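You operate a simulated robot arm through the tools that you are given. There is no shell and no other tool. Be economical: measure what you need, move in short steps, check, and stop when the job is done.

You run a simulated robot arm. Do the job below in one go: nothing can be reset, and whatever is moved stays where it is left.

## Task
Charge the blue battery pack until the charger shows FULL.
Fine: pack in the bay and latch over it before the knob goes to CHARGE; knob off at the end, the pack stays latched.
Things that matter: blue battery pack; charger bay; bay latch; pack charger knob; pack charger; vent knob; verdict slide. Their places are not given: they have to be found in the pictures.

It is judged by the outcome, as a careful person would: the job done as asked, and still so three seconds after it is handed in. It fails if anything else is knocked over, pushed out of place, dropped, spilled or broken.

## Robot
A 7-joint arm with a two-finger parallel gripper, fixed in place. Base frame: the origin is at the foot of the arm, x ahead of it, y to its left, z up. Readings come in m, degrees, newtons and seconds.
With the tool pointing down near the work surface it reaches from about 0.3 to 0.7 m from the base axis. Its first joint turns from -66.0 to 66.0 degrees. Payload 1.57 kg.
The tool frame sits at the grasp point between the pads (the TCP): z along the fingers, y along the line on which they close. The tips reach 0.03 m beyond it. The gripper opens to 0.11 m. The fingers are 0.024 m wide and 0.012 m thick; the gripper's body (0.048 by 0.112 m) begins 0.078 m behind the TCP.
Orientation is that of the tool frame in the base frame, as a unit quaternion [w, x, y, z]. With the fingers straight down and closing along the base's y, the tool's x points along the base's -x, its y along +y and its z along -z.

## Interface
- The arm moves only by the tool apply_moves. Its argument "moves" is a list of rows, each a list of 6 numbers: the shift along the base's x, y, z in m, then the turn, a rotation vector about the base's x, y, z in degrees. In form: [[tx, ty, tz, ax, ay, az], ...]. A call has 1 to 20 rows; each row is the pose to reach, as a shift and turn from the pose commanded when the call began. "jaw" is the finger opening in m, from 0 to 0.11, set as the call begins (left out, the last holds). Rows are played at 5 a second. More than 0.05 m and 8.6 degrees between two rows, or a gripper value outside its range, and nothing of the call is played. A pose out of reach is approached as far as the arm can. The call stops where the force on the tool passes 50 N (or 10 N more than at its start, if that is more) or the arm is blocked; 0.2 s more then pass. The fingers move at their own pace (about 0.108 m/s each) and stop on an object; they squeeze with about 29 N. The grip force told is the motor's: it shows also when the fingers shut on nothing. Time passes only in rows, and 0.2 s behind the last, so rows that repeat a pose let the fingers close. It gives the time, the measured TCP pose, the force on the tool (base axes), the opening and the grip force at its end, in the units of the frame above (readings bear some noise).
- Cameras (640 x 400 px; columns grow to the right, rows downward): "scene" is fixed at [0.1698, -0.3991, 1.4002]; the picture's right is [0.72, -0.70, 0.00], its down [-0.42, -0.44, -0.79] and it looks along [0.55, 0.57, -0.61] (base axes); focal length 325 px, centre (320, 200). "wrist" rides on the gripper at [-0.036, 0, -0.08] in the tool frame; the picture's right is [0.00, -1.00, 0.00], its down [0.97, 0.00, -0.24] and it looks along [0.24, 0.00, 0.97] (tool axes); focal length 218 px, centre (320, 200).
- capture(camera): a new picture of that camera. It takes no simulated time.
- measure_at(camera, pixels): there is no depth. For up to 12 entries [column, row, z] of the newest picture of that camera ("zoom" is the newest enlarged one), the place [x, y] in the base frame at which the ray of that pixel passes the height z, good to about 0.002 m. It takes no simulated time.
- close_up(camera, box): a new picture of the part [left, top, right, bottom] of that camera's present view, enlarged. It takes no simulated time.
- hand_in(): hands the job in; it is judged then, once.

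Work in short steps. Measure before you move; look again where a grasp or a placing could have gone wrong, and mend it. You have 80 turns and 38 pictures in all, those below and enlarged ones among them. Open the gripper and draw the arm clear of the work before you hand the job in, unless the task says otherwise; then end with one line.

The tools are called after "Emit:" as name(argument=value, ...) on one line, values as JSON. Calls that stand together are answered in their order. apply_moves: Moves the arm, as the interface text tells. Its arguments: {"type":"object","properties":{"moves":{"type":"array"},"jaw":{"type":"number"}},"required":["moves"]} The other tools are called the same way: capture (camera) takes a picture; measure_at (camera, pixels) gives the place at which the rays of pixels pass given heights; close_up (camera, box) takes an enlarged picture of a part of a camera's view; hand_in () hands the job in.

At the start:

```text
clock: 0.0
position: [0.3572, -0.049, 1.0937]
ee_rot: [-0.001, 0.0, 1.0, 0.001]
wrist_force: [-0.1, 0.4, -0.5]
opening: 0.1101
grasp_force: 0.1
```

scene: 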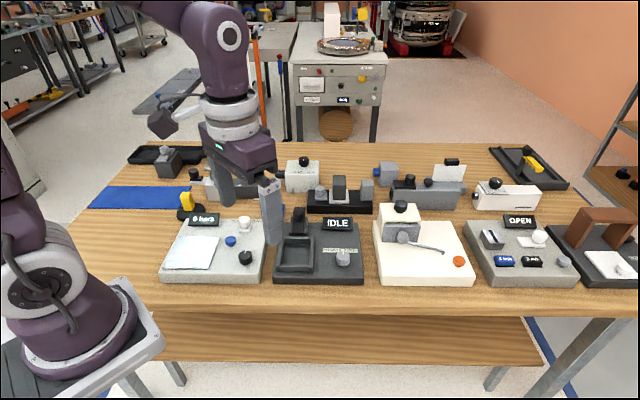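
wrist: 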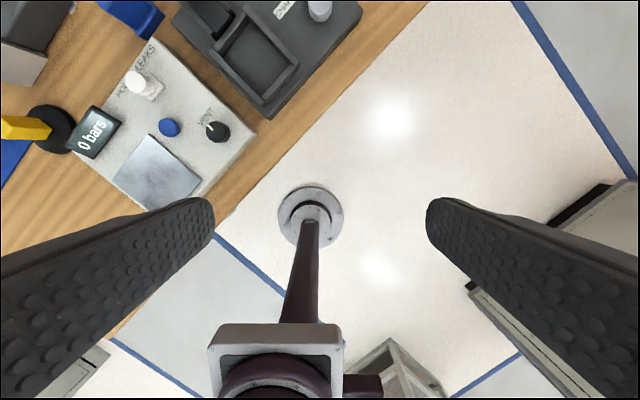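

The charger showing IDLE is near (320,250) in the scene; the blue pack is not clear yet. I take enlarged views of the scene to find it.

Emit:
close_up(camera="scene", box=[250, 190, 410, 290])

Emit:
close_up(camera="scene", box=[120, 135, 380, 295])

Emit:
close_up(camera="scene", box=[360, 135, 620, 295])

```text
4.00 times, centred on (330, 240) of scene
```

zoom: 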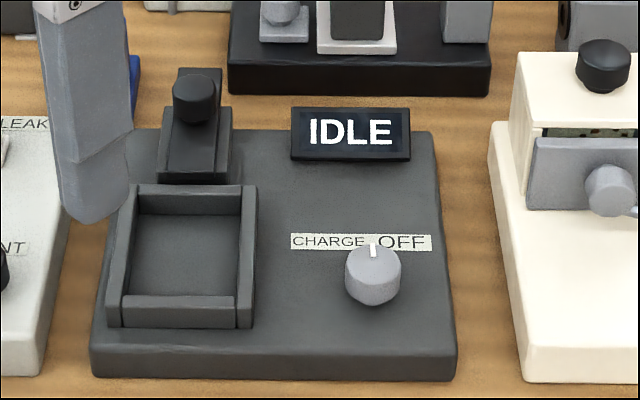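

```text
2.46 times, centred on (250, 215) of scene
```

zoom: 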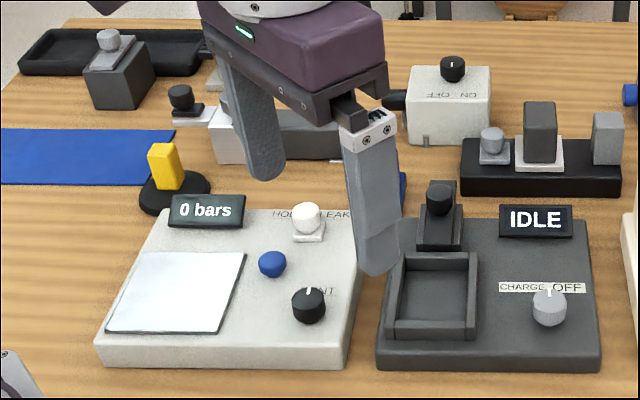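

```text
2.46 times, centred on (490, 215) of scene
```

zoom: 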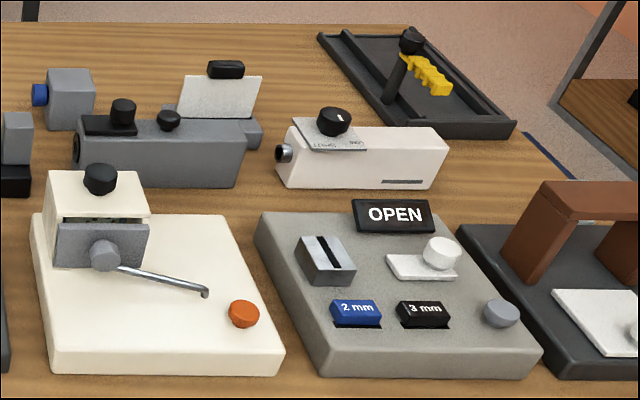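

The pack seems hidden behind the finger near (283,205). I measure charger features at guessed heights before moving the arm for a better view.

Emit:
measure_at(camera="scene", pixels=[[273, 284, 0.76], [364, 284, 0.76], [296, 255, 0.8], [343, 258, 0.8], [298, 215, 0.82], [284, 207, 0.76], [284, 207, 0.8], [361, 223, 0.8]])

Emit:
measure_at(camera="wrist", pixels=[[130, 10, 0.76], [130, 10, 0.8], [250, 60, 0.8], [318, 10, 0.81], [268, 118, 0.76]])

```text
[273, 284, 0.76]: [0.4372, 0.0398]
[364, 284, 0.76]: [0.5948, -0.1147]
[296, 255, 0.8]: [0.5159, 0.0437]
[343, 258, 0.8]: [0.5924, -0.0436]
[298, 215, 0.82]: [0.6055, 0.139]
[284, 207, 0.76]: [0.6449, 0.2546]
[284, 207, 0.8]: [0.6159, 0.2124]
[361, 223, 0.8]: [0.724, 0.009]
```

```text
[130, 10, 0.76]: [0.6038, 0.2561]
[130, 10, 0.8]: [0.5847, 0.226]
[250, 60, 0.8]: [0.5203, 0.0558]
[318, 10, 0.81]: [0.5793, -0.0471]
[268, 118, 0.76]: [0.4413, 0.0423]
```

The charger runs along (0.71,-0.70), so I turn the tool +45° about z and go above the charger/pack area at the present height to look down on it.

Emit:
apply_moves(moves=[[0.035, 0.028, 0, 0, 0, 7.5], [0.07, 0.056, 0, 0, 0, 15], [0.105, 0.084, 0, 0, 0, 22.5], [0.14, 0.112, 0, 0, 0, 30], [0.175, 0.14, 0, 0, 0, 37.5], [0.21, 0.168, 0, 0, 0, 45]])

Emit:
capture(camera="wrist")

Emit:
capture(camera="scene")

```text
clock: 1.4
position: [0.5677, 0.1203, 1.0958]
ee_rot: [0.0, -0.383, 0.924, 0.0]
wrist_force: [0.4, 0.4, -0.1]
opening: 0.11
grasp_force: 0.0
```

```text
32 pictures are left
```

wrist: 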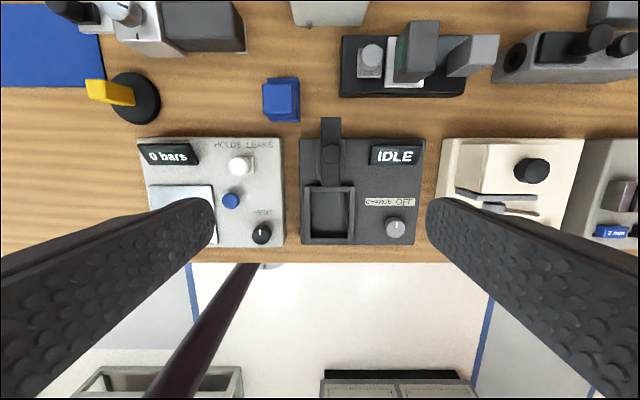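

```text
31 pictures are left
```

scene: 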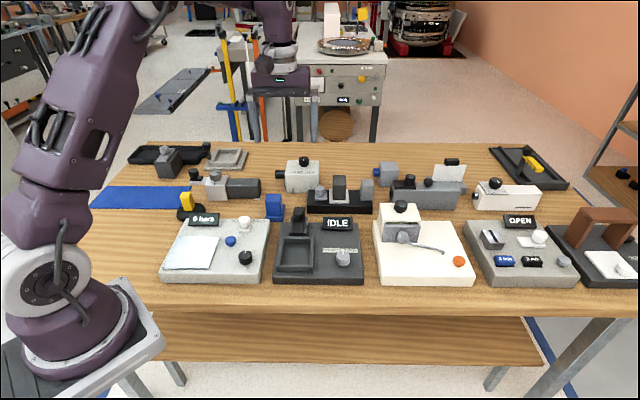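

The blue pack stands at wrist (281,99) / scene (274,207). I enlarge both views on the pack and charger.

Emit:
close_up(camera="scene", box=[240, 185, 368, 265])

Emit:
close_up(camera="wrist", box=[240, 60, 448, 190])

Emit:
measure_at(camera="wrist", pixels=[[306, 188, 0.79], [354, 188, 0.79], [306, 241, 0.79], [351, 241, 0.79], [395, 228, 0.81], [299, 244, 0.76], [413, 244, 0.76]])

```text
5.00 times, centred on (304, 225) of scene
```

zoom: 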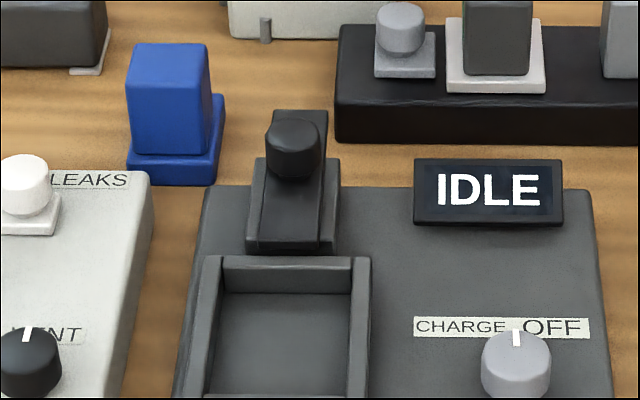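

```text
3.08 times, centred on (344, 125) of wrist
```

zoom: 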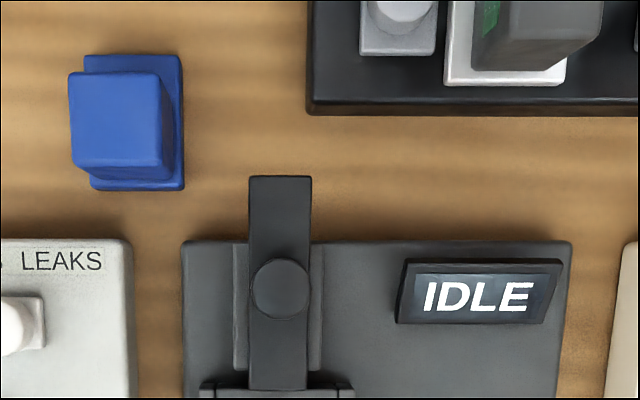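

```text
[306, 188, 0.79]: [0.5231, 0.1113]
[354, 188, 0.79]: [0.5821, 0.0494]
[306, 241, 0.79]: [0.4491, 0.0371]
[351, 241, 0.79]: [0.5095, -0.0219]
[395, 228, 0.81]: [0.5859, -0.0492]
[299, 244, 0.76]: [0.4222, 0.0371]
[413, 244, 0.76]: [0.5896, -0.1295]
```

I triangulate heights using matching features in both pictures: charger front-left top corner, bay rim, knob tops and pack top.

Emit:
measure_at(camera="wrist", pixels=[[299, 244, 0.78], [299, 244, 0.8], [330.5, 153, 0.82], [330.5, 153, 0.86], [395, 228, 0.8], [395, 228, 0.82], [263, 85, 0.8], [263, 85, 0.84], [291, 83, 0.8], [291, 83, 0.84], [299.5, 121, 0.77], [269, 121, 0.77]])

Emit:
measure_at(camera="scene", pixels=[[272.5, 277, 0.78], [272.5, 277, 0.8], [298.5, 210, 0.82], [298.5, 210, 0.86], [343, 255, 0.8], [343, 255, 0.82], [267, 194, 0.8], [267, 194, 0.84], [281.5, 194, 0.8], [281.5, 194, 0.84], [282, 222, 0.77], [266, 221, 0.77]])

```text
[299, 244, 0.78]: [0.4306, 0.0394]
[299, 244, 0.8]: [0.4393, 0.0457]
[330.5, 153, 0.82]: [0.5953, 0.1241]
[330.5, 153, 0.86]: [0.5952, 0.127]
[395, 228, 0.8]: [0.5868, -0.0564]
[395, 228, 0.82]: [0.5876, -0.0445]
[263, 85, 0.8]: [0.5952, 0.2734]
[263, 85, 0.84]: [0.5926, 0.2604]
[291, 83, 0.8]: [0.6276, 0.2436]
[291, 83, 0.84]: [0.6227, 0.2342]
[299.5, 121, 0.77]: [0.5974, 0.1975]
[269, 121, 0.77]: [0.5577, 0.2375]
```

```text
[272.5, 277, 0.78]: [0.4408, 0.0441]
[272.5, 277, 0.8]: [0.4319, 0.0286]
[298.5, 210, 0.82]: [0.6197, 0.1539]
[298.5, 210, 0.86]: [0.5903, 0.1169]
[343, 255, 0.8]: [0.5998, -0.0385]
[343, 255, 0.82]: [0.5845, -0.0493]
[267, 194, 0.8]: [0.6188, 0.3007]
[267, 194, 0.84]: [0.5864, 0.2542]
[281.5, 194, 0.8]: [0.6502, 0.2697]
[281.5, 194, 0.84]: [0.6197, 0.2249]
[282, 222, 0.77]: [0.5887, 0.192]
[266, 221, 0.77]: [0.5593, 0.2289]
```

Charger top is about z 0.788, pack top about 0.835. I measure the pack top centre and flange, and bay rim, for the grasp plan.

Emit:
measure_at(camera="zoom", pixels=[[69, 73, 0.835], [159, 73, 0.835], [163, 165, 0.835], [75, 154, 0.835], [90, 188, 0.765], [184, 190, 0.765], [182, 54, 0.765], [84, 54, 0.765], [280, 288, 0.85], [249, 177, 0.81], [311, 177, 0.81], [307, 390, 0.81]])

```text
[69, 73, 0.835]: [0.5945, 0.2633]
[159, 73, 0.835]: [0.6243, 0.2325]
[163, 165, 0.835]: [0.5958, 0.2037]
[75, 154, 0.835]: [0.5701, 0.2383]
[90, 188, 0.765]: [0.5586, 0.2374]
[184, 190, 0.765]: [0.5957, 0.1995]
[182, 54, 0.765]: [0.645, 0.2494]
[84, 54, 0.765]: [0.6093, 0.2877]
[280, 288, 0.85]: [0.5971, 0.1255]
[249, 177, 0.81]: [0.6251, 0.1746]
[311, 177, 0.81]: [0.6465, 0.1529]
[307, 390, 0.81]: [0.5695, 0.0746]
```

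The pack has its body forward and a rear lip (for the latch), same orientation as the bay. I move over the pack body (0.597,0.235) at z 0.96 and look.

Emit:
apply_moves(moves=[[0.01, 0.038, -0.03, 0, 0, 0], [0.02, 0.076, -0.06, 0, 0, 0], [0.029, 0.115, -0.09, 0, 0, 0], [0.029, 0.115, -0.135, 0, 0, 0], [0.029, 0.115, -0.135, 0, 0, 0]])

Emit:
capture(camera="wrist")

```text
clock: 2.6
position: [0.5977, 0.2351, 0.9586]
ee_rot: [0.0, -0.382, 0.924, 0.0]
wrist_force: [0.0, -0.8, 0.4]
opening: 0.1099
grasp_force: 0.2
```

```text
28 pictures are left
```

wrist: 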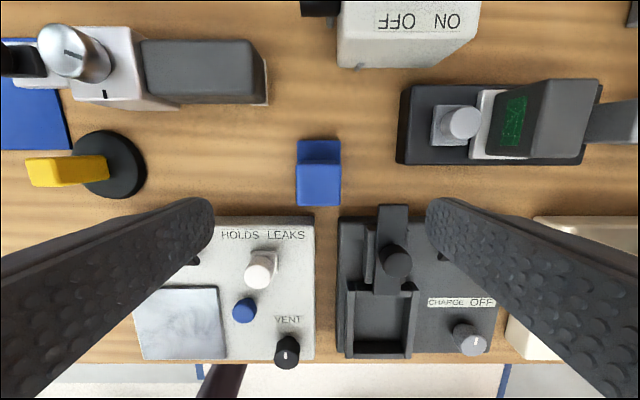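

The pack's body top is centred at (319,185), right under the TCP. I measure the bay and latch in this picture and enlarge it.

Emit:
close_up(camera="wrist", box=[320, 190, 512, 370])

```text
2.22 times, centred on (416, 280) of wrist
```

zoom: 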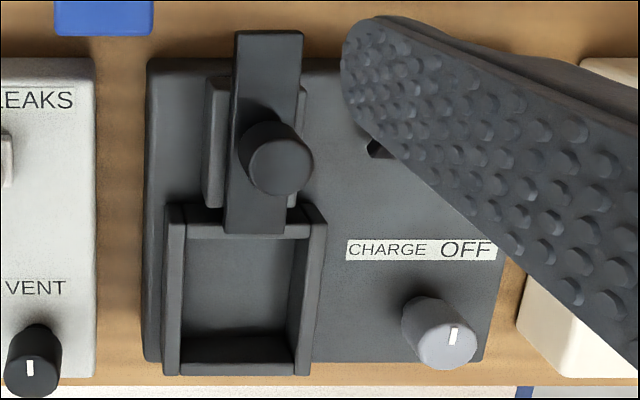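

I measure the bay rim corners and latch from this enlarged view.

Emit:
measure_at(camera="zoom", pixels=[[185, 222, 0.803], [307, 222, 0.803], [296, 374, 0.803], [181, 374, 0.803], [166, 205, 0.803], [324, 205, 0.803], [310, 374, 0.803], [163, 374, 0.803], [185, 238, 0.79], [184, 338, 0.79], [294, 338, 0.79], [281, 160, 0.85]])

Emit:
measure_at(camera="scene", pixels=[[284.4, 236, 0.803], [310.5, 237, 0.803], [309, 271.5, 0.803], [281, 271.5, 0.803]])

```text
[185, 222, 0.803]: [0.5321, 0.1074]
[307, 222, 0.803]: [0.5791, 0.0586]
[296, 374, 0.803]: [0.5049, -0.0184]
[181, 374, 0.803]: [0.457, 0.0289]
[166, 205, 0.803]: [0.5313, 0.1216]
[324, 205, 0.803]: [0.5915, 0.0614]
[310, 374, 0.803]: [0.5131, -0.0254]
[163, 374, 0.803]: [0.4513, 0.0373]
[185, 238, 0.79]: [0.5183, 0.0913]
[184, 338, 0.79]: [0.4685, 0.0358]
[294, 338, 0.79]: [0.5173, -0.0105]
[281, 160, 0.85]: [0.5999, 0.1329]
```

```text
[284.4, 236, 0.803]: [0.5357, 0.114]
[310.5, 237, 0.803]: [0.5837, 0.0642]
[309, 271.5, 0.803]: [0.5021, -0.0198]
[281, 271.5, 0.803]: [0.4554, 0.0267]
```

I need the bay's inner edges more precisely, so I enlarge the scene view tightly on the bay.

Emit:
close_up(camera="scene", box=[260, 200, 340, 280])

```text
5.00 times, centred on (300, 240) of scene
```

zoom: 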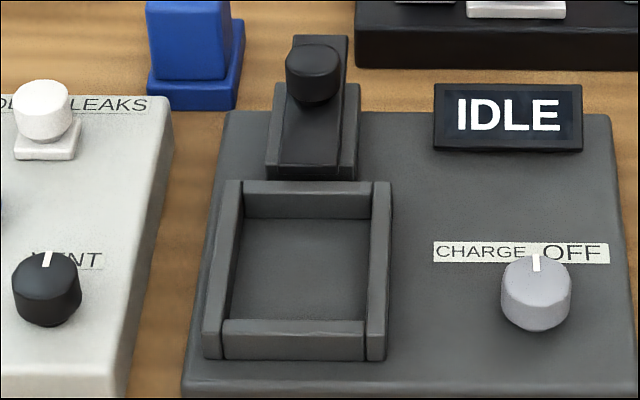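

Rim height is about 0.803. I measure the inner edges of the bay here.

Emit:
measure_at(camera="zoom", pixels=[[242, 193, 0.803], [372, 193, 0.803], [366, 320, 0.803], [223, 320, 0.803], [245, 218, 0.788], [370, 218, 0.788], [314, 55, 0.85], [280, 165, 0.8], [339, 168, 0.8], [316, 112, 0.81], [160, 107, 0.765], [233, 107, 0.765]])

```text
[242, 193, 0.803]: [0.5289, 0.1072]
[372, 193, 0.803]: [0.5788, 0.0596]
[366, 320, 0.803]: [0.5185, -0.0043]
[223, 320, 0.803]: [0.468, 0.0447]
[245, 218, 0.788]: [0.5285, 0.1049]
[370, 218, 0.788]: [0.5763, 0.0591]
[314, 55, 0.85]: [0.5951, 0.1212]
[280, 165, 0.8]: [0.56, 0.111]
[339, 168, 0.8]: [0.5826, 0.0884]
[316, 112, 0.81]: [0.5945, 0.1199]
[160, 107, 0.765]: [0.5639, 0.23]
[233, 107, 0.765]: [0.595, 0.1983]
```

Inner bay spans u 0.299–0.369, v 0.363–0.450 (rotated axes), centre shift from pack ≈ (-0.0785,-0.1916) in x,y. I narrow the jaw to 0.075 and descend on the pack to z 0.816.

Emit:
apply_moves(jaw=0.075, moves=[[0, 0, -0.03, 0, 0, 0], [0, 0, -0.06, 0, 0, 0], [0, 0, -0.09, 0, 0, 0], [0, 0, -0.12, 0, 0, 0], [0, 0, -0.143, 0, 0, 0], [0, 0, -0.143, 0, 0, 0]])

Emit:
capture(camera="scene")

```text
clock: 4.0
position: [0.5956, 0.2345, 0.8168]
ee_rot: [0.001, -0.382, 0.924, -0.001]
wrist_force: [-0.3, -0.2, 0.3]
opening: 0.0752
grasp_force: 0.1
```

```text
25 pictures are left
```

scene: 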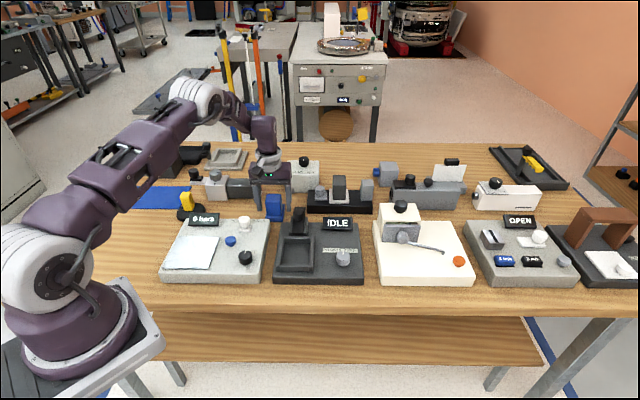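

The gripper straddles the pack without contact. I close the fingers and then lift 0.10.

Emit:
apply_moves(jaw=0.02, moves=[[0, 0, 0, 0, 0, 0], [0, 0, 0, 0, 0, 0], [0, 0, 0, 0, 0, 0], [0, 0, 0.02, 0, 0, 0], [0, 0, 0.05, 0, 0, 0], [0, 0, 0.08, 0, 0, 0], [0, 0, 0.1, 0, 0, 0], [0, 0, 0.1, 0, 0, 0]])

Emit:
capture(camera="wrist")

```text
clock: 5.8
position: [0.5949, 0.234, 0.9176]
ee_rot: [0.001, -0.384, 0.923, -0.001]
wrist_force: [0.0, -0.2, -3.4]
opening: 0.044
grasp_force: 29.0
```

```text
24 pictures are left
```

wrist: 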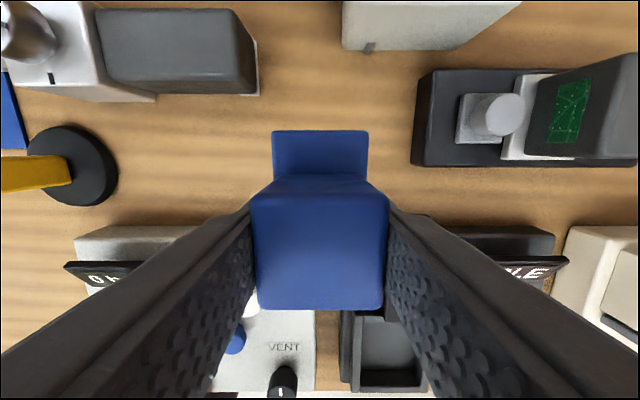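

The pack is held (opening 0.044), with the flange back edge at row 131, columns 273–368. I measure it to know the pack's offset from the TCP.

Emit:
measure_at(camera="wrist", pixels=[[273, 131, 0.87], [367, 131, 0.87], [253, 309, 0.937], [384, 309, 0.937], [252, 195, 0.937], [388, 195, 0.937]])

```text
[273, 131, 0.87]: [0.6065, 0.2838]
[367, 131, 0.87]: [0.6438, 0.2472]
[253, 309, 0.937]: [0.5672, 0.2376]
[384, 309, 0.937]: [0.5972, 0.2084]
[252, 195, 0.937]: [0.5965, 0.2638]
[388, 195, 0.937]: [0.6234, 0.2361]
```

Flange centre is +0.0085 along v from the TCP, so the TCP should go to about (0.518,0.045). I travel at z ≈ 0.95, clear of the latch knob (0.85).

Emit:
apply_moves(moves=[[0, 0, 0.035, 0, 0, 0], [-0.0154, -0.0378, 0.035, 0, 0, 0], [-0.0308, -0.0756, 0.035, 0, 0, 0], [-0.0462, -0.1134, 0.035, 0, 0, 0], [-0.0616, -0.1512, 0.035, 0, 0, 0], [-0.0769, -0.1891, 0.035, 0, 0, 0], [-0.0769, -0.1891, 0.035, 0, 0, 0], [-0.0769, -0.1891, 0.0, 0, 0, 0], [-0.0769, -0.1891, 0.0, 0, 0, 0]])

Emit:
capture(camera="wrist")

Emit:
close_up(camera="scene", box=[240, 180, 368, 290])

```text
clock: 7.8
position: [0.5207, 0.0444, 0.9164]
ee_rot: [0.0, -0.383, 0.924, 0.0]
wrist_force: [-0.1, 0.3, -3.2]
opening: 0.0438
grasp_force: 28.6
```

```text
23 pictures are left
```

wrist: 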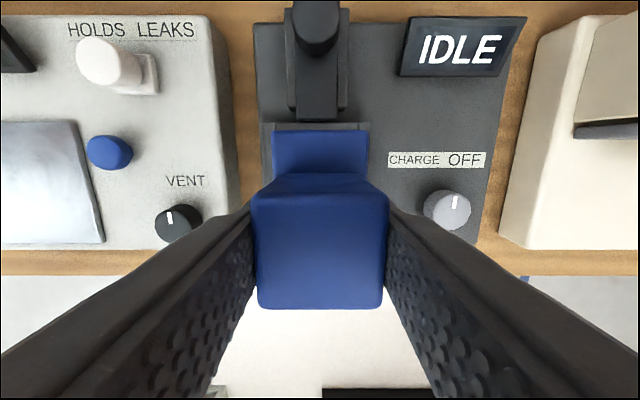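

```text
3.64 times, centred on (304, 235) of scene
```

zoom: 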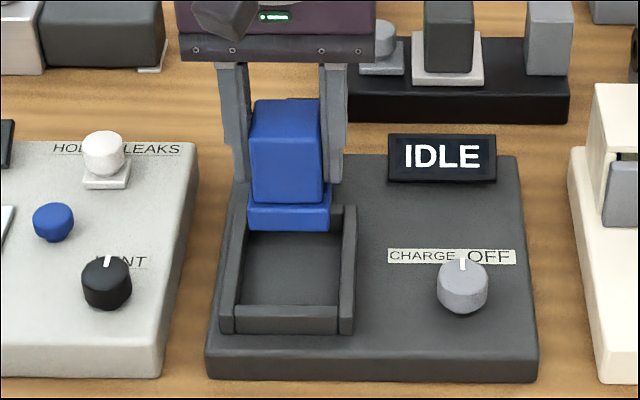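

Pack is over the bay, about 2 mm off in u; I correct by (-0.0025,+0.0005) and lower to just above the floor (z≈0.848).

Emit:
apply_moves(moves=[[-0.0025, 0.0005, -0.02, 0, 0, 0], [-0.0025, 0.0005, -0.04, 0, 0, 0], [-0.0025, 0.0005, -0.055, 0, 0, 0], [-0.0025, 0.0005, -0.063, 0, 0, 0], [-0.0025, 0.0005, -0.068, 0, 0, 0], [-0.0025, 0.0005, -0.068, 0, 0, 0]])

Emit:
close_up(camera="scene", box=[240, 180, 368, 290])

Emit:
capture(camera="wrist")

```text
clock: 9.2
position: [0.5172, 0.0453, 0.8485]
ee_rot: [0.0, -0.382, 0.924, 0.0]
wrist_force: [0.1, 0.3, -2.9]
opening: 0.0439
grasp_force: 29.2
```

```text
3.64 times, centred on (304, 235) of scene
```

zoom: 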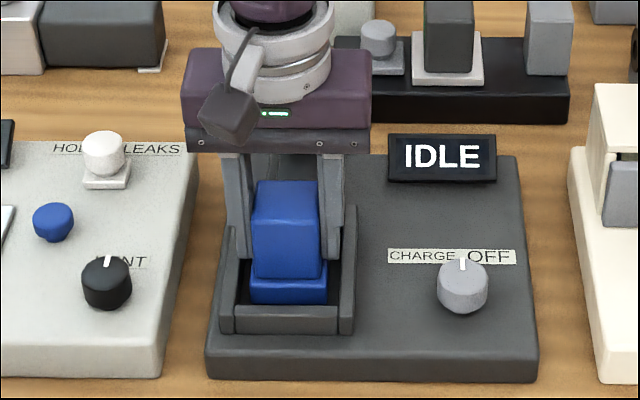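

```text
20 pictures are left
```

wrist: 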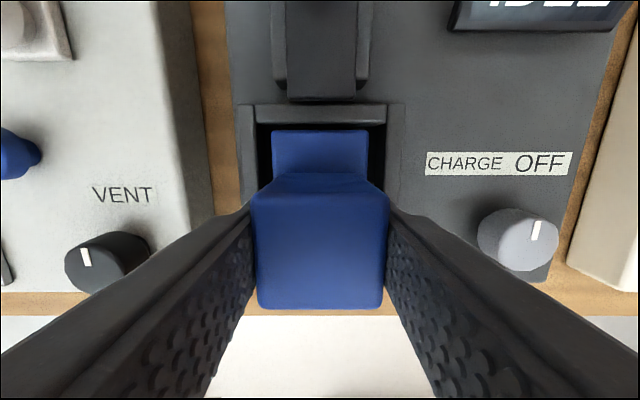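

The pack is inside the rim with clearance all round. I lower in 1 mm steps until contact.

Emit:
apply_moves(moves=[[0, 0, -0.001, 0, 0, 0], [0, 0, -0.002, 0, 0, 0], [0, 0, -0.003, 0, 0, 0], [0, 0, -0.004, 0, 0, 0], [0, 0, -0.004, 0, 0, 0]])

```text
clock: 10.4
position: [0.5173, 0.0451, 0.845]
ee_rot: [0.0, -0.383, 0.924, -0.001]
wrist_force: [-1.1, 4.3, 23.3]
opening: 0.0438
grasp_force: 29.1
```

Contact with the floor (23 N up). I open to 0.075 and rise straight up.

Emit:
apply_moves(jaw=0.075, moves=[[0, 0, 0.001, 0, 0, 0], [0, 0, 0.001, 0, 0, 0], [0, 0, 0.001, 0, 0, 0], [0, 0, 0.03, 0, 0, 0], [0, 0, 0.07, 0, 0, 0], [0, 0, 0.11, 0, 0, 0], [0, 0, 0.11, 0, 0, 0]])

Emit:
capture(camera="wrist")

```text
clock: 12.0
position: [0.5173, 0.0462, 0.9554]
ee_rot: [0.0, -0.382, 0.924, 0.0]
wrist_force: [0.3, 0.3, -0.1]
opening: 0.0749
grasp_force: 0.1
```

```text
19 pictures are left
```

wrist: 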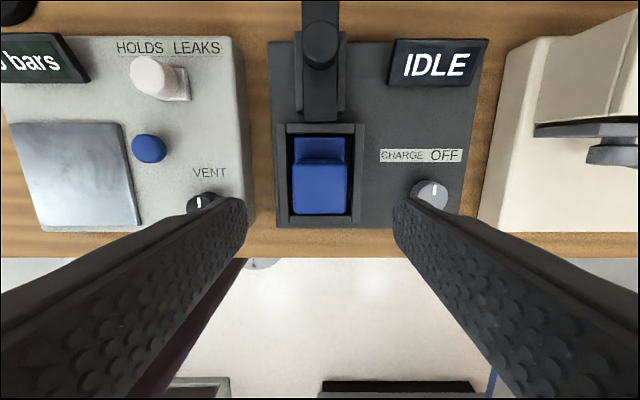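

The pack sits in the bay. Next the latch: I measure its knob top (321,45), plus the front edge of the latch plate, in both cameras.

Emit:
measure_at(camera="wrist", pixels=[[321, 45, 0.85], [303, 45, 0.85], [340, 45, 0.85], [322, 122, 0.815], [428, 193, 0.815], [320, 160, 0.862]])

Emit:
close_up(camera="scene", box=[270, 190, 366, 280])

```text
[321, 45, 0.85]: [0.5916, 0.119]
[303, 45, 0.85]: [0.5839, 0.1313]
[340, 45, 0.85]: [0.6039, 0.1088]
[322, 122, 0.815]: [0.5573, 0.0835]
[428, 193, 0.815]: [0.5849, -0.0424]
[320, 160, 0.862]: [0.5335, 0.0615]
```

```text
4.44 times, centred on (318, 235) of scene
```

zoom: 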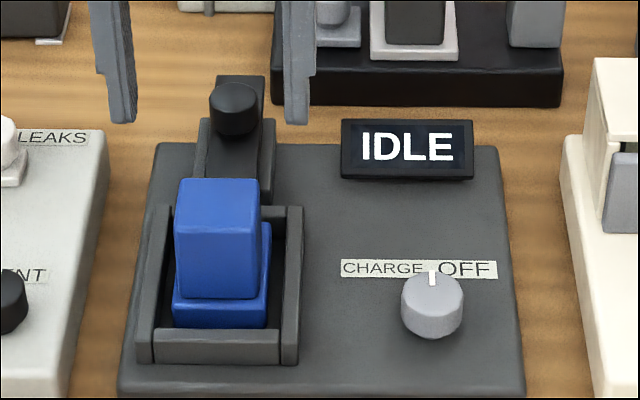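

Triangulating from several views puts the latch knob at about (0.596,0.124), top z ≈0.84. I move above it with the jaw at 0.06 and descend partway, then look.

Emit:
apply_moves(jaw=0.06, moves=[[0.03, 0.03, 0, 0, 0, 0], [0.06, 0.06, 0, 0, 0, 0], [0.0787, 0.0775, 0, 0, 0, 0], [0.0787, 0.0775, -0.035, 0, 0, 0], [0.0787, 0.0775, -0.06, 0, 0, 0], [0.0787, 0.0775, -0.06, 0, 0, 0]])

Emit:
capture(camera="wrist")

Emit:
close_up(camera="scene", box=[270, 170, 366, 260])

```text
clock: 13.4
position: [0.5959, 0.1216, 0.8938]
ee_rot: [0.0, -0.382, 0.924, 0.001]
wrist_force: [-0.4, 0.2, -0.9]
opening: 0.06
grasp_force: 0.1
```

```text
17 pictures are left
```

wrist: 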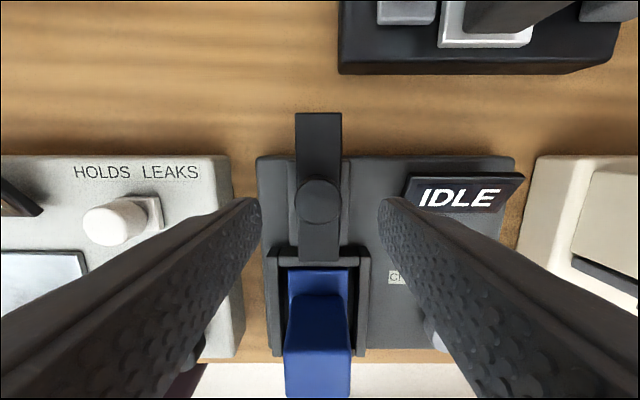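

```text
4.44 times, centred on (318, 215) of scene
```

zoom: 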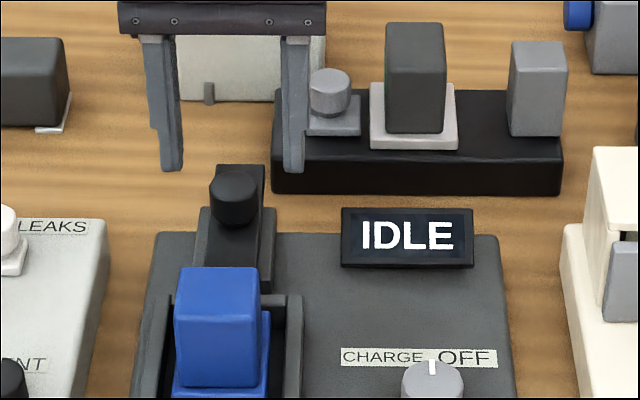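

The knob top (318,205) lies on the TCP axis. I descend to z≈0.855 with the jaw at 0.05, then close on the knob.

Emit:
apply_moves(jaw=0.048, moves=[[0, 0, -0.012, 0, 0, 0], [0, 0, -0.024, 0, 0, 0], [0, 0, -0.034, 0, 0, 0], [0, 0, -0.039, 0, 0, 0], [0, 0, -0.039, 0, 0, 0]])

Emit:
apply_moves(jaw=0.01, moves=[[0, 0, 0, 0, 0, 0], [0, 0, 0, 0, 0, 0], [0, 0, 0, 0, 0, 0]])

Emit:
close_up(camera="scene", box=[270, 170, 366, 260])

```text
clock: 14.6
position: [0.5964, 0.1222, 0.8559]
ee_rot: [-0.001, -0.382, 0.924, -0.001]
wrist_force: [0.3, 0.1, -0.3]
opening: 0.0483
grasp_force: 0.0
```

```text
clock: 15.4
position: [0.5959, 0.1227, 0.8555]
ee_rot: [0.0, -0.383, 0.924, 0.001]
wrist_force: [-8.5, 7.8, 1.0]
opening: 0.0286
grasp_force: 38.4
```

```text
4.44 times, centred on (318, 215) of scene
```

zoom: 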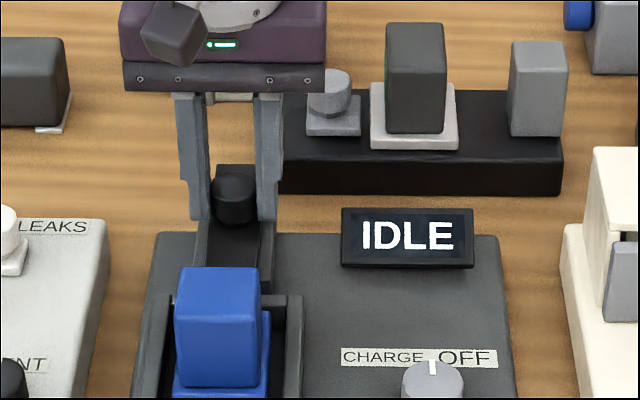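

The knob is gripped (opening 0.0286). I drag the latch toward the bay (-v) by 0.025 in small steps.

Emit:
apply_moves(moves=[[-0.0035, -0.0035, 0, 0, 0, 0], [-0.007, -0.007, 0, 0, 0, 0], [-0.0106, -0.0106, 0, 0, 0, 0], [-0.0141, -0.0141, 0, 0, 0, 0], [-0.0177, -0.0177, 0, 0, 0, 0], [-0.0177, -0.0177, 0, 0, 0, 0]])

Emit:
capture(camera="wrist")

```text
clock: 16.8
position: [0.5775, 0.1041, 0.8547]
ee_rot: [-0.001, -0.383, 0.924, -0.001]
wrist_force: [-9.6, 8.4, -13.1]
opening: 0.0285
grasp_force: 38.5
```

```text
14 pictures are left
```

wrist: 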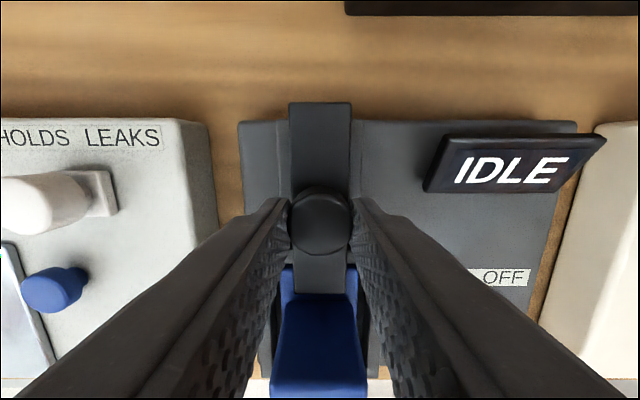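

The latch slid freely and its end now overlaps the pack lip (320,285). I continue in 1.5 mm steps, watching for a stop.

Emit:
apply_moves(moves=[[-0.0011, -0.0011, 0, 0, 0, 0], [-0.0022, -0.0022, 0, 0, 0, 0], [-0.0033, -0.0033, 0, 0, 0, 0], [-0.0044, -0.0044, 0, 0, 0, 0], [-0.0044, -0.0044, 0, 0, 0, 0]])

Emit:
capture(camera="wrist")

```text
clock: 18.0
position: [0.5733, 0.1021, 0.8554]
ee_rot: [0.0, -0.383, 0.924, 0.001]
wrist_force: [-4.1, 12.9, -30.3]
opening: 0.0283
grasp_force: 38.4
```

```text
13 pictures are left
```

wrist: 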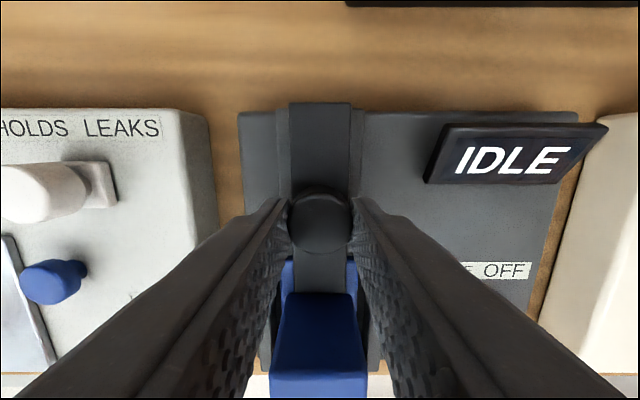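

Resistance is building (v +6 N, z −30 N) after 30 mm travel, so it appears to be at its end. I release and rise to look.

Emit:
apply_moves(jaw=0.05, moves=[[0, 0, 0, 0, 0, 0], [0, 0, 0, 0, 0, 0], [0, 0, 0, 0, 0, 0], [0, 0, 0.03, 0, 0, 0], [0, 0, 0.07, 0, 0, 0], [0, 0, 0.1, 0, 0, 0], [0, 0, 0.1, 0, 0, 0]])

Emit:
capture(camera="wrist")

Emit:
close_up(camera="scene", box=[260, 195, 372, 290])

```text
clock: 19.6
position: [0.5739, 0.0985, 0.9571]
ee_rot: [0.0, -0.384, 0.924, 0.0]
wrist_force: [-0.2, 0.2, -0.1]
opening: 0.0501
grasp_force: 0.0
```

```text
12 pictures are left
```

wrist: 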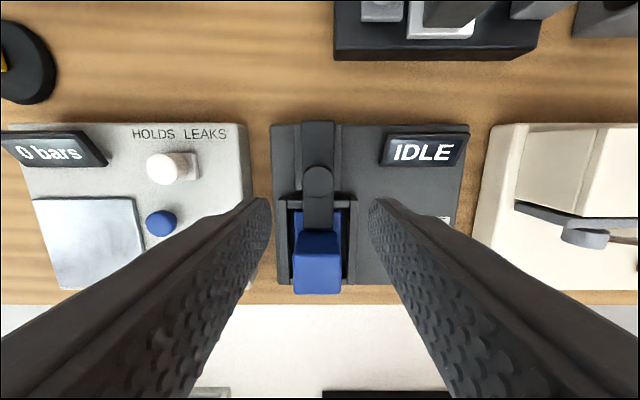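

```text
4.21 times, centred on (316, 242) of scene
```

zoom: 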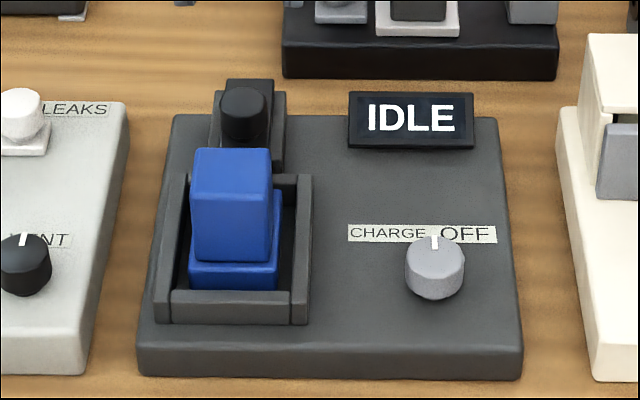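

Latch covers the pack lip and the pack didn't shift. Now the charge knob, about (0.586,-0.048), top z ≈0.817: I move above it at z≈0.90 with the jaw at 0.06 and look.

Emit:
apply_moves(jaw=0.06, moves=[[0.003, -0.037, 0, 0, 0, 0], [0.006, -0.074, 0, 0, 0, 0], [0.009, -0.111, 0, 0, 0, 0], [0.012, -0.1465, 0, 0, 0, 0], [0.012, -0.1465, -0.03, 0, 0, 0], [0.012, -0.1465, -0.057, 0, 0, 0], [0.012, -0.1465, -0.057, 0, 0, 0]])

Emit:
capture(camera="wrist")

```text
clock: 21.2
position: [0.5853, -0.0456, 0.8997]
ee_rot: [0.001, -0.383, 0.924, 0.0]
wrist_force: [-0.5, -0.5, -0.3]
opening: 0.0599
grasp_force: 0.1
```

```text
10 pictures are left
```

wrist: 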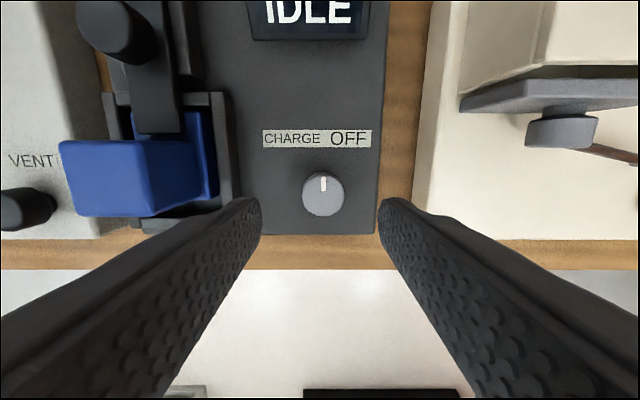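

The knob's top centre (323,192) is ~2 mm right/back of the TCP axis. I correct and descend to z≈0.825 (tips 0.795), then close gently.

Emit:
apply_moves(jaw=0.055, moves=[[0.003, -0.0002, -0.025, 0, 0, 0], [0.003, -0.0002, -0.05, 0, 0, 0], [0.003, -0.0002, -0.065, 0, 0, 0], [0.003, -0.0002, -0.075, 0, 0, 0], [0.003, -0.0002, -0.075, 0, 0, 0]])

Emit:
apply_moves(jaw=0.02, moves=[[0, 0, 0, 0, 0, 0], [0, 0, 0, 0, 0, 0], [0, 0, 0, 0, 0, 0]])

```text
clock: 22.4
position: [0.589, -0.0463, 0.8235]
ee_rot: [0.001, -0.383, 0.924, 0.0]
wrist_force: [0.0, 0.1, 0.1]
opening: 0.0549
grasp_force: 0.1
```

```text
clock: 23.2
position: [0.5894, -0.0475, 0.8238]
ee_rot: [0.0, -0.382, 0.924, -0.001]
wrist_force: [7.6, -5.8, -7.3]
opening: 0.0333
grasp_force: 41.1
```

Knob gripped (0.0333). I turn it counter-clockwise (toward CHARGE) by 40° and look at the display.

Emit:
apply_moves(moves=[[0.0005, -0.0005, 0, 0, 0, 8], [0.0005, -0.0005, 0, 0, 0, 16], [0.0005, -0.0005, 0, 0, 0, 24], [0.0005, -0.0005, 0, 0, 0, 32], [0.0005, -0.0005, 0, 0, 0, 40], [0.0005, -0.0005, 0, 0, 0, 40]])

Emit:
close_up(camera="scene", box=[260, 195, 404, 290])

```text
clock: 24.6
position: [0.5883, -0.0463, 0.8237]
ee_rot: [-0.001, -0.677, 0.736, 0.002]
wrist_force: [-14.4, 0.5, 5.4]
opening: 0.0336
grasp_force: 41.1
```

```text
4.21 times, centred on (332, 242) of scene
```

zoom: 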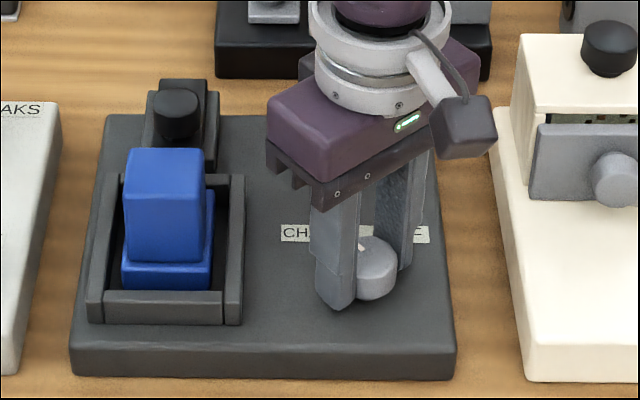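

The display is hidden from the scene camera; the knob's mark has turned left. I check the wrist camera for the display.

Emit:
capture(camera="wrist")

```text
8 pictures are left
```

wrist: 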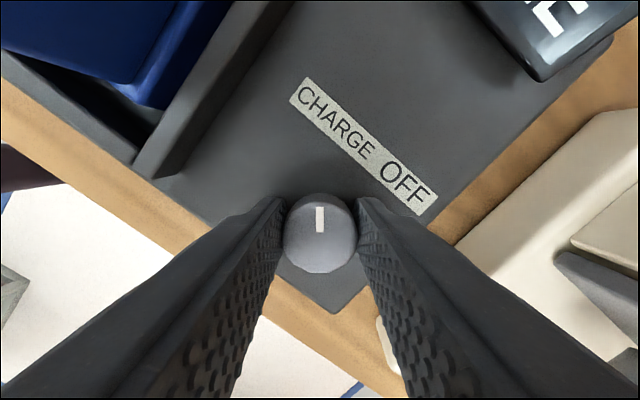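

The knob followed 40°, and the display's last letter is still an "E" (IDLE). I turn on another 30°, watching for a stop.

Emit:
apply_moves(moves=[[0, 0, 0, 0, 0, 8], [0, 0, 0, 0, 0, 16], [0, 0, 0, 0, 0, 24], [0, 0, 0, 0, 0, 30], [0, 0, 0, 0, 0, 30]])

Emit:
capture(camera="wrist")

```text
clock: 25.8
position: [0.5863, -0.047, 0.8227]
ee_rot: [0.004, 0.844, -0.537, -0.003]
wrist_force: [-37.6, 2.5, 10.8]
opening: 0.0331
grasp_force: 41.3
```

```text
7 pictures are left
```

wrist: 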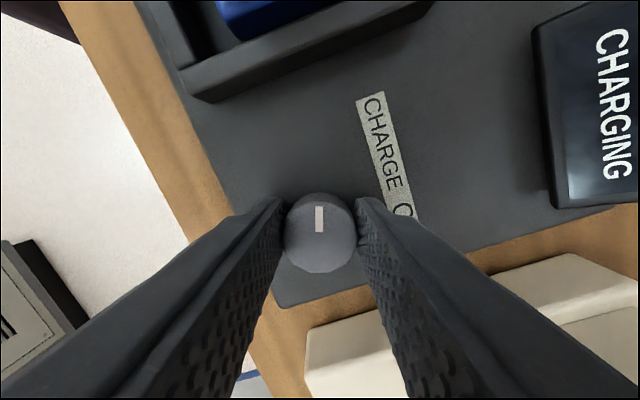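

The display reads CHARGING. I ease the side load by shifting -2 mm in x and wait about 4 s, holding the knob.

Emit:
apply_moves(moves=[[-0.001, 0, 0, 0, 0, 0], [-0.002, 0, 0, 0, 0, 0], [-0.002, 0, 0, 0, 0, 0], [-0.002, 0, 0, 0, 0, 0], [-0.002, 0, 0, 0, 0, 0], [-0.002, 0, 0, 0, 0, 0], [-0.002, 0, 0, 0, 0, 0], [-0.002, 0, 0, 0, 0, 0], [-0.002, 0, 0, 0, 0, 0], [-0.002, 0, 0, 0, 0, 0], [-0.002, 0, 0, 0, 0, 0], [-0.002, 0, 0, 0, 0, 0], [-0.002, 0, 0, 0, 0, 0], [-0.002, 0, 0, 0, 0, 0], [-0.002, 0, 0, 0, 0, 0], [-0.002, 0, 0, 0, 0, 0], [-0.002, 0, 0, 0, 0, 0], [-0.002, 0, 0, 0, 0, 0], [-0.002, 0, 0, 0, 0, 0], [-0.002, 0, 0, 0, 0, 0]])

Emit:
capture(camera="wrist")

```text
clock: 30.0
position: [0.5854, -0.0476, 0.823]
ee_rot: [0.001, 0.844, -0.537, -0.001]
wrist_force: [-22.2, 1.0, -22.6]
opening: 0.0334
grasp_force: 40.9
```

```text
6 pictures are left
```

wrist: 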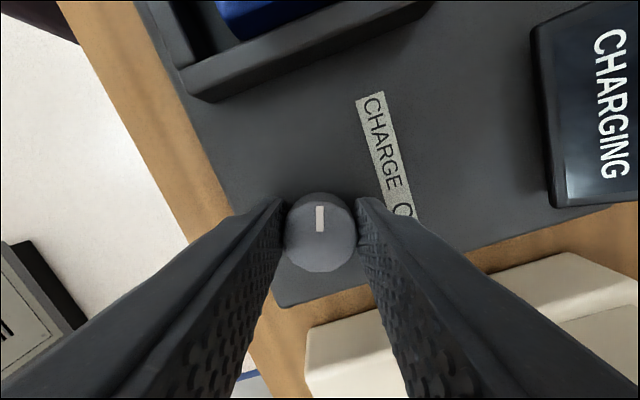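

Still CHARGING after about 5 s. I keep still for 8 s more and look again.

Emit:
apply_moves(moves=[[-0.001, 0, 0, 0, 0, 0], [-0.001, 0, 0, 0, 0, 0], [-0.001, 0, 0, 0, 0, 0], [-0.001, 0, 0, 0, 0, 0], [-0.001, 0, 0, 0, 0, 0], [-0.001, 0, 0, 0, 0, 0], [-0.001, 0, 0, 0, 0, 0], [-0.001, 0, 0, 0, 0, 0], [-0.001, 0, 0, 0, 0, 0], [-0.001, 0, 0, 0, 0, 0], [-0.001, 0, 0, 0, 0, 0], [-0.001, 0, 0, 0, 0, 0], [-0.001, 0, 0, 0, 0, 0], [-0.001, 0, 0, 0, 0, 0], [-0.001, 0, 0, 0, 0, 0], [-0.001, 0, 0, 0, 0, 0], [-0.001, 0, 0, 0, 0, 0], [-0.001, 0, 0, 0, 0, 0], [-0.001, 0, 0, 0, 0, 0], [-0.001, 0, 0, 0, 0, 0]])

Emit:
apply_moves(moves=[[0, 0, 0, 0, 0, 0], [0, 0, 0, 0, 0, 0], [0, 0, 0, 0, 0, 0], [0, 0, 0, 0, 0, 0], [0, 0, 0, 0, 0, 0], [0, 0, 0, 0, 0, 0], [0, 0, 0, 0, 0, 0], [0, 0, 0, 0, 0, 0], [0, 0, 0, 0, 0, 0], [0, 0, 0, 0, 0, 0], [0, 0, 0, 0, 0, 0], [0, 0, 0, 0, 0, 0], [0, 0, 0, 0, 0, 0], [0, 0, 0, 0, 0, 0], [0, 0, 0, 0, 0, 0], [0, 0, 0, 0, 0, 0], [0, 0, 0, 0, 0, 0], [0, 0, 0, 0, 0, 0], [0, 0, 0, 0, 0, 0], [0, 0, 0, 0, 0, 0]])

Emit:
capture(camera="wrist")

```text
clock: 34.2
position: [0.5858, -0.0472, 0.8241]
ee_rot: [0.0, 0.843, -0.538, -0.001]
wrist_force: [-14.4, -0.8, -24.4]
opening: 0.0335
grasp_force: 41.5
```

```text
clock: 38.4
position: [0.5852, -0.0467, 0.8234]
ee_rot: [-0.001, 0.843, -0.538, -0.001]
wrist_force: [-11.9, -3.3, -14.0]
opening: 0.0337
grasp_force: 41.1
```

```text
5 pictures are left
```

wrist: 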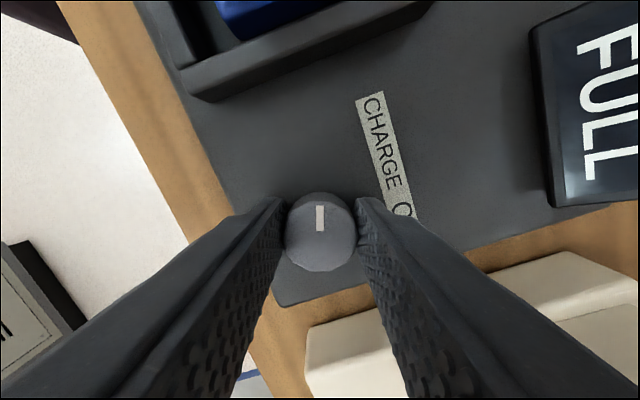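

The display reads FULL. I turn the knob back 70° clockwise to OFF.

Emit:
apply_moves(moves=[[0, 0, 0, 0, 0, -8], [0, 0, 0, 0, 0, -16], [0, 0, 0, 0, 0, -24], [0, 0, 0, 0, 0, -32], [0, 0, 0, 0, 0, -40], [0, 0, 0, 0, 0, -48], [0, 0, 0, 0, 0, -56], [0, 0, 0, 0, 0, -64], [0, 0, 0, 0, 0, -71], [0, 0, 0, 0, 0, -71]])

Emit:
capture(camera="wrist")

```text
clock: 40.6
position: [0.587, -0.0477, 0.8244]
ee_rot: [0.003, -0.375, 0.927, -0.002]
wrist_force: [35.6, -22.1, -15.7]
opening: 0.0337
grasp_force: 41.0
```

```text
4 pictures are left
```

wrist: 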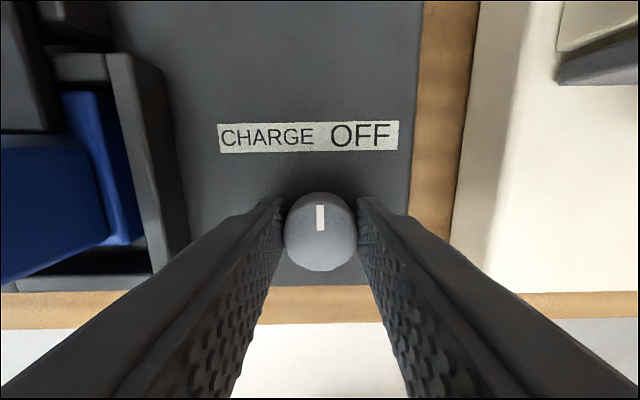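

The mark points up again at the OFF position. I ease the side load, open the fingers and rise clear.

Emit:
apply_moves(moves=[[0.001, -0.001, 0, 0, 0, 0], [0.002, -0.0015, 0, 0, 0, 0], [0.002, -0.0015, 0, 0, 0, 0]])

Emit:
apply_moves(jaw=0.055, moves=[[0, 0, 0, 0, 0, 0], [0, 0, 0, 0, 0, 0], [0, 0, 0.03, 0, 0, 0], [0, 0, 0.07, 0, 0, 0], [0, 0, 0.11, 0, 0, 0], [0, 0, 0.15, 0, 0, 0], [0, 0, 0.19, 0, 0, 0], [-0.03, 0.03, 0.22, 0, 0, 0], [-0.06, 0.06, 0.25, 0, 0, 0], [-0.09, 0.09, 0.27, 0, 0, 0], [-0.12, 0.12, 0.27, 0, 0, 0]])

Emit:
close_up(camera="scene", box=[220, 180, 396, 290])

```text
clock: 41.4
position: [0.5886, -0.0468, 0.8251]
ee_rot: [0.0, -0.376, 0.927, 0.0]
wrist_force: [15.2, -11.2, 14.6]
opening: 0.0335
grasp_force: 41.2
```

```text
refused: row 8 steps farther than a row can; nothing moved
```

```text
3.64 times, centred on (308, 235) of scene
```

zoom: 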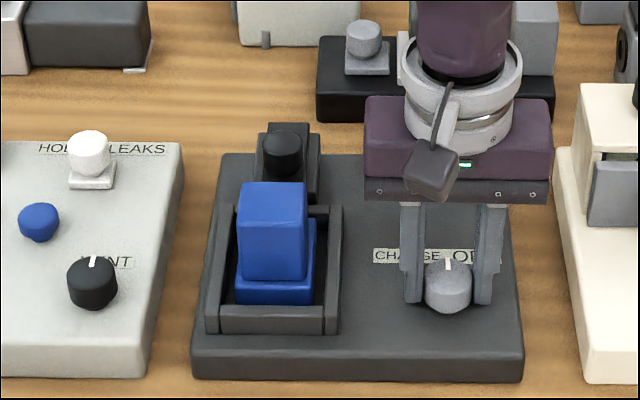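

The last call was refused for too large steps; the knob mark points straight back. I release and rise with smaller steps.

Emit:
apply_moves(jaw=0.055, moves=[[0, 0, 0, 0, 0, 0], [0, 0, 0, 0, 0, 0], [0, 0, 0.03, 0, 0, 0], [0, 0, 0.07, 0, 0, 0], [0, 0, 0.11, 0, 0, 0], [0, 0, 0.15, 0, 0, 0], [0, 0, 0.19, 0, 0, 0], [0, 0, 0.22, 0, 0, 0], [-0.025, 0.025, 0.24, 0, 0, 0], [-0.05, 0.05, 0.26, 0, 0, 0], [-0.075, 0.075, 0.27, 0, 0, 0], [-0.1, 0.1, 0.27, 0, 0, 0], [-0.1, 0.1, 0.27, 0, 0, 0]])

Emit:
close_up(camera="scene", box=[220, 180, 396, 290])

```text
clock: 44.2
position: [0.49, 0.0516, 1.0914]
ee_rot: [0.0, -0.375, 0.927, 0.0]
wrist_force: [0.3, 0.3, -0.3]
opening: 0.0552
grasp_force: 0.1
```

```text
3.64 times, centred on (308, 235) of scene
```

zoom: 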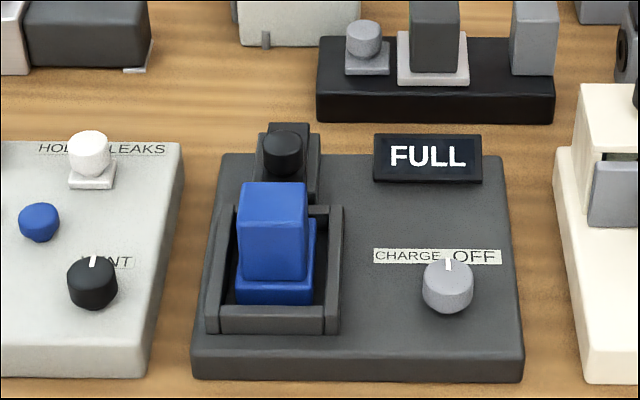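

The display shows FULL, the knob is at OFF, the latch is over the pack, and the arm is clear with the gripper open. I hand in.

Emit:
hand_in()

```text
The job is handed in.
```

The blue pack is charged: the charger shows FULL, the knob is back at OFF, and the pack is still latched in the bay.
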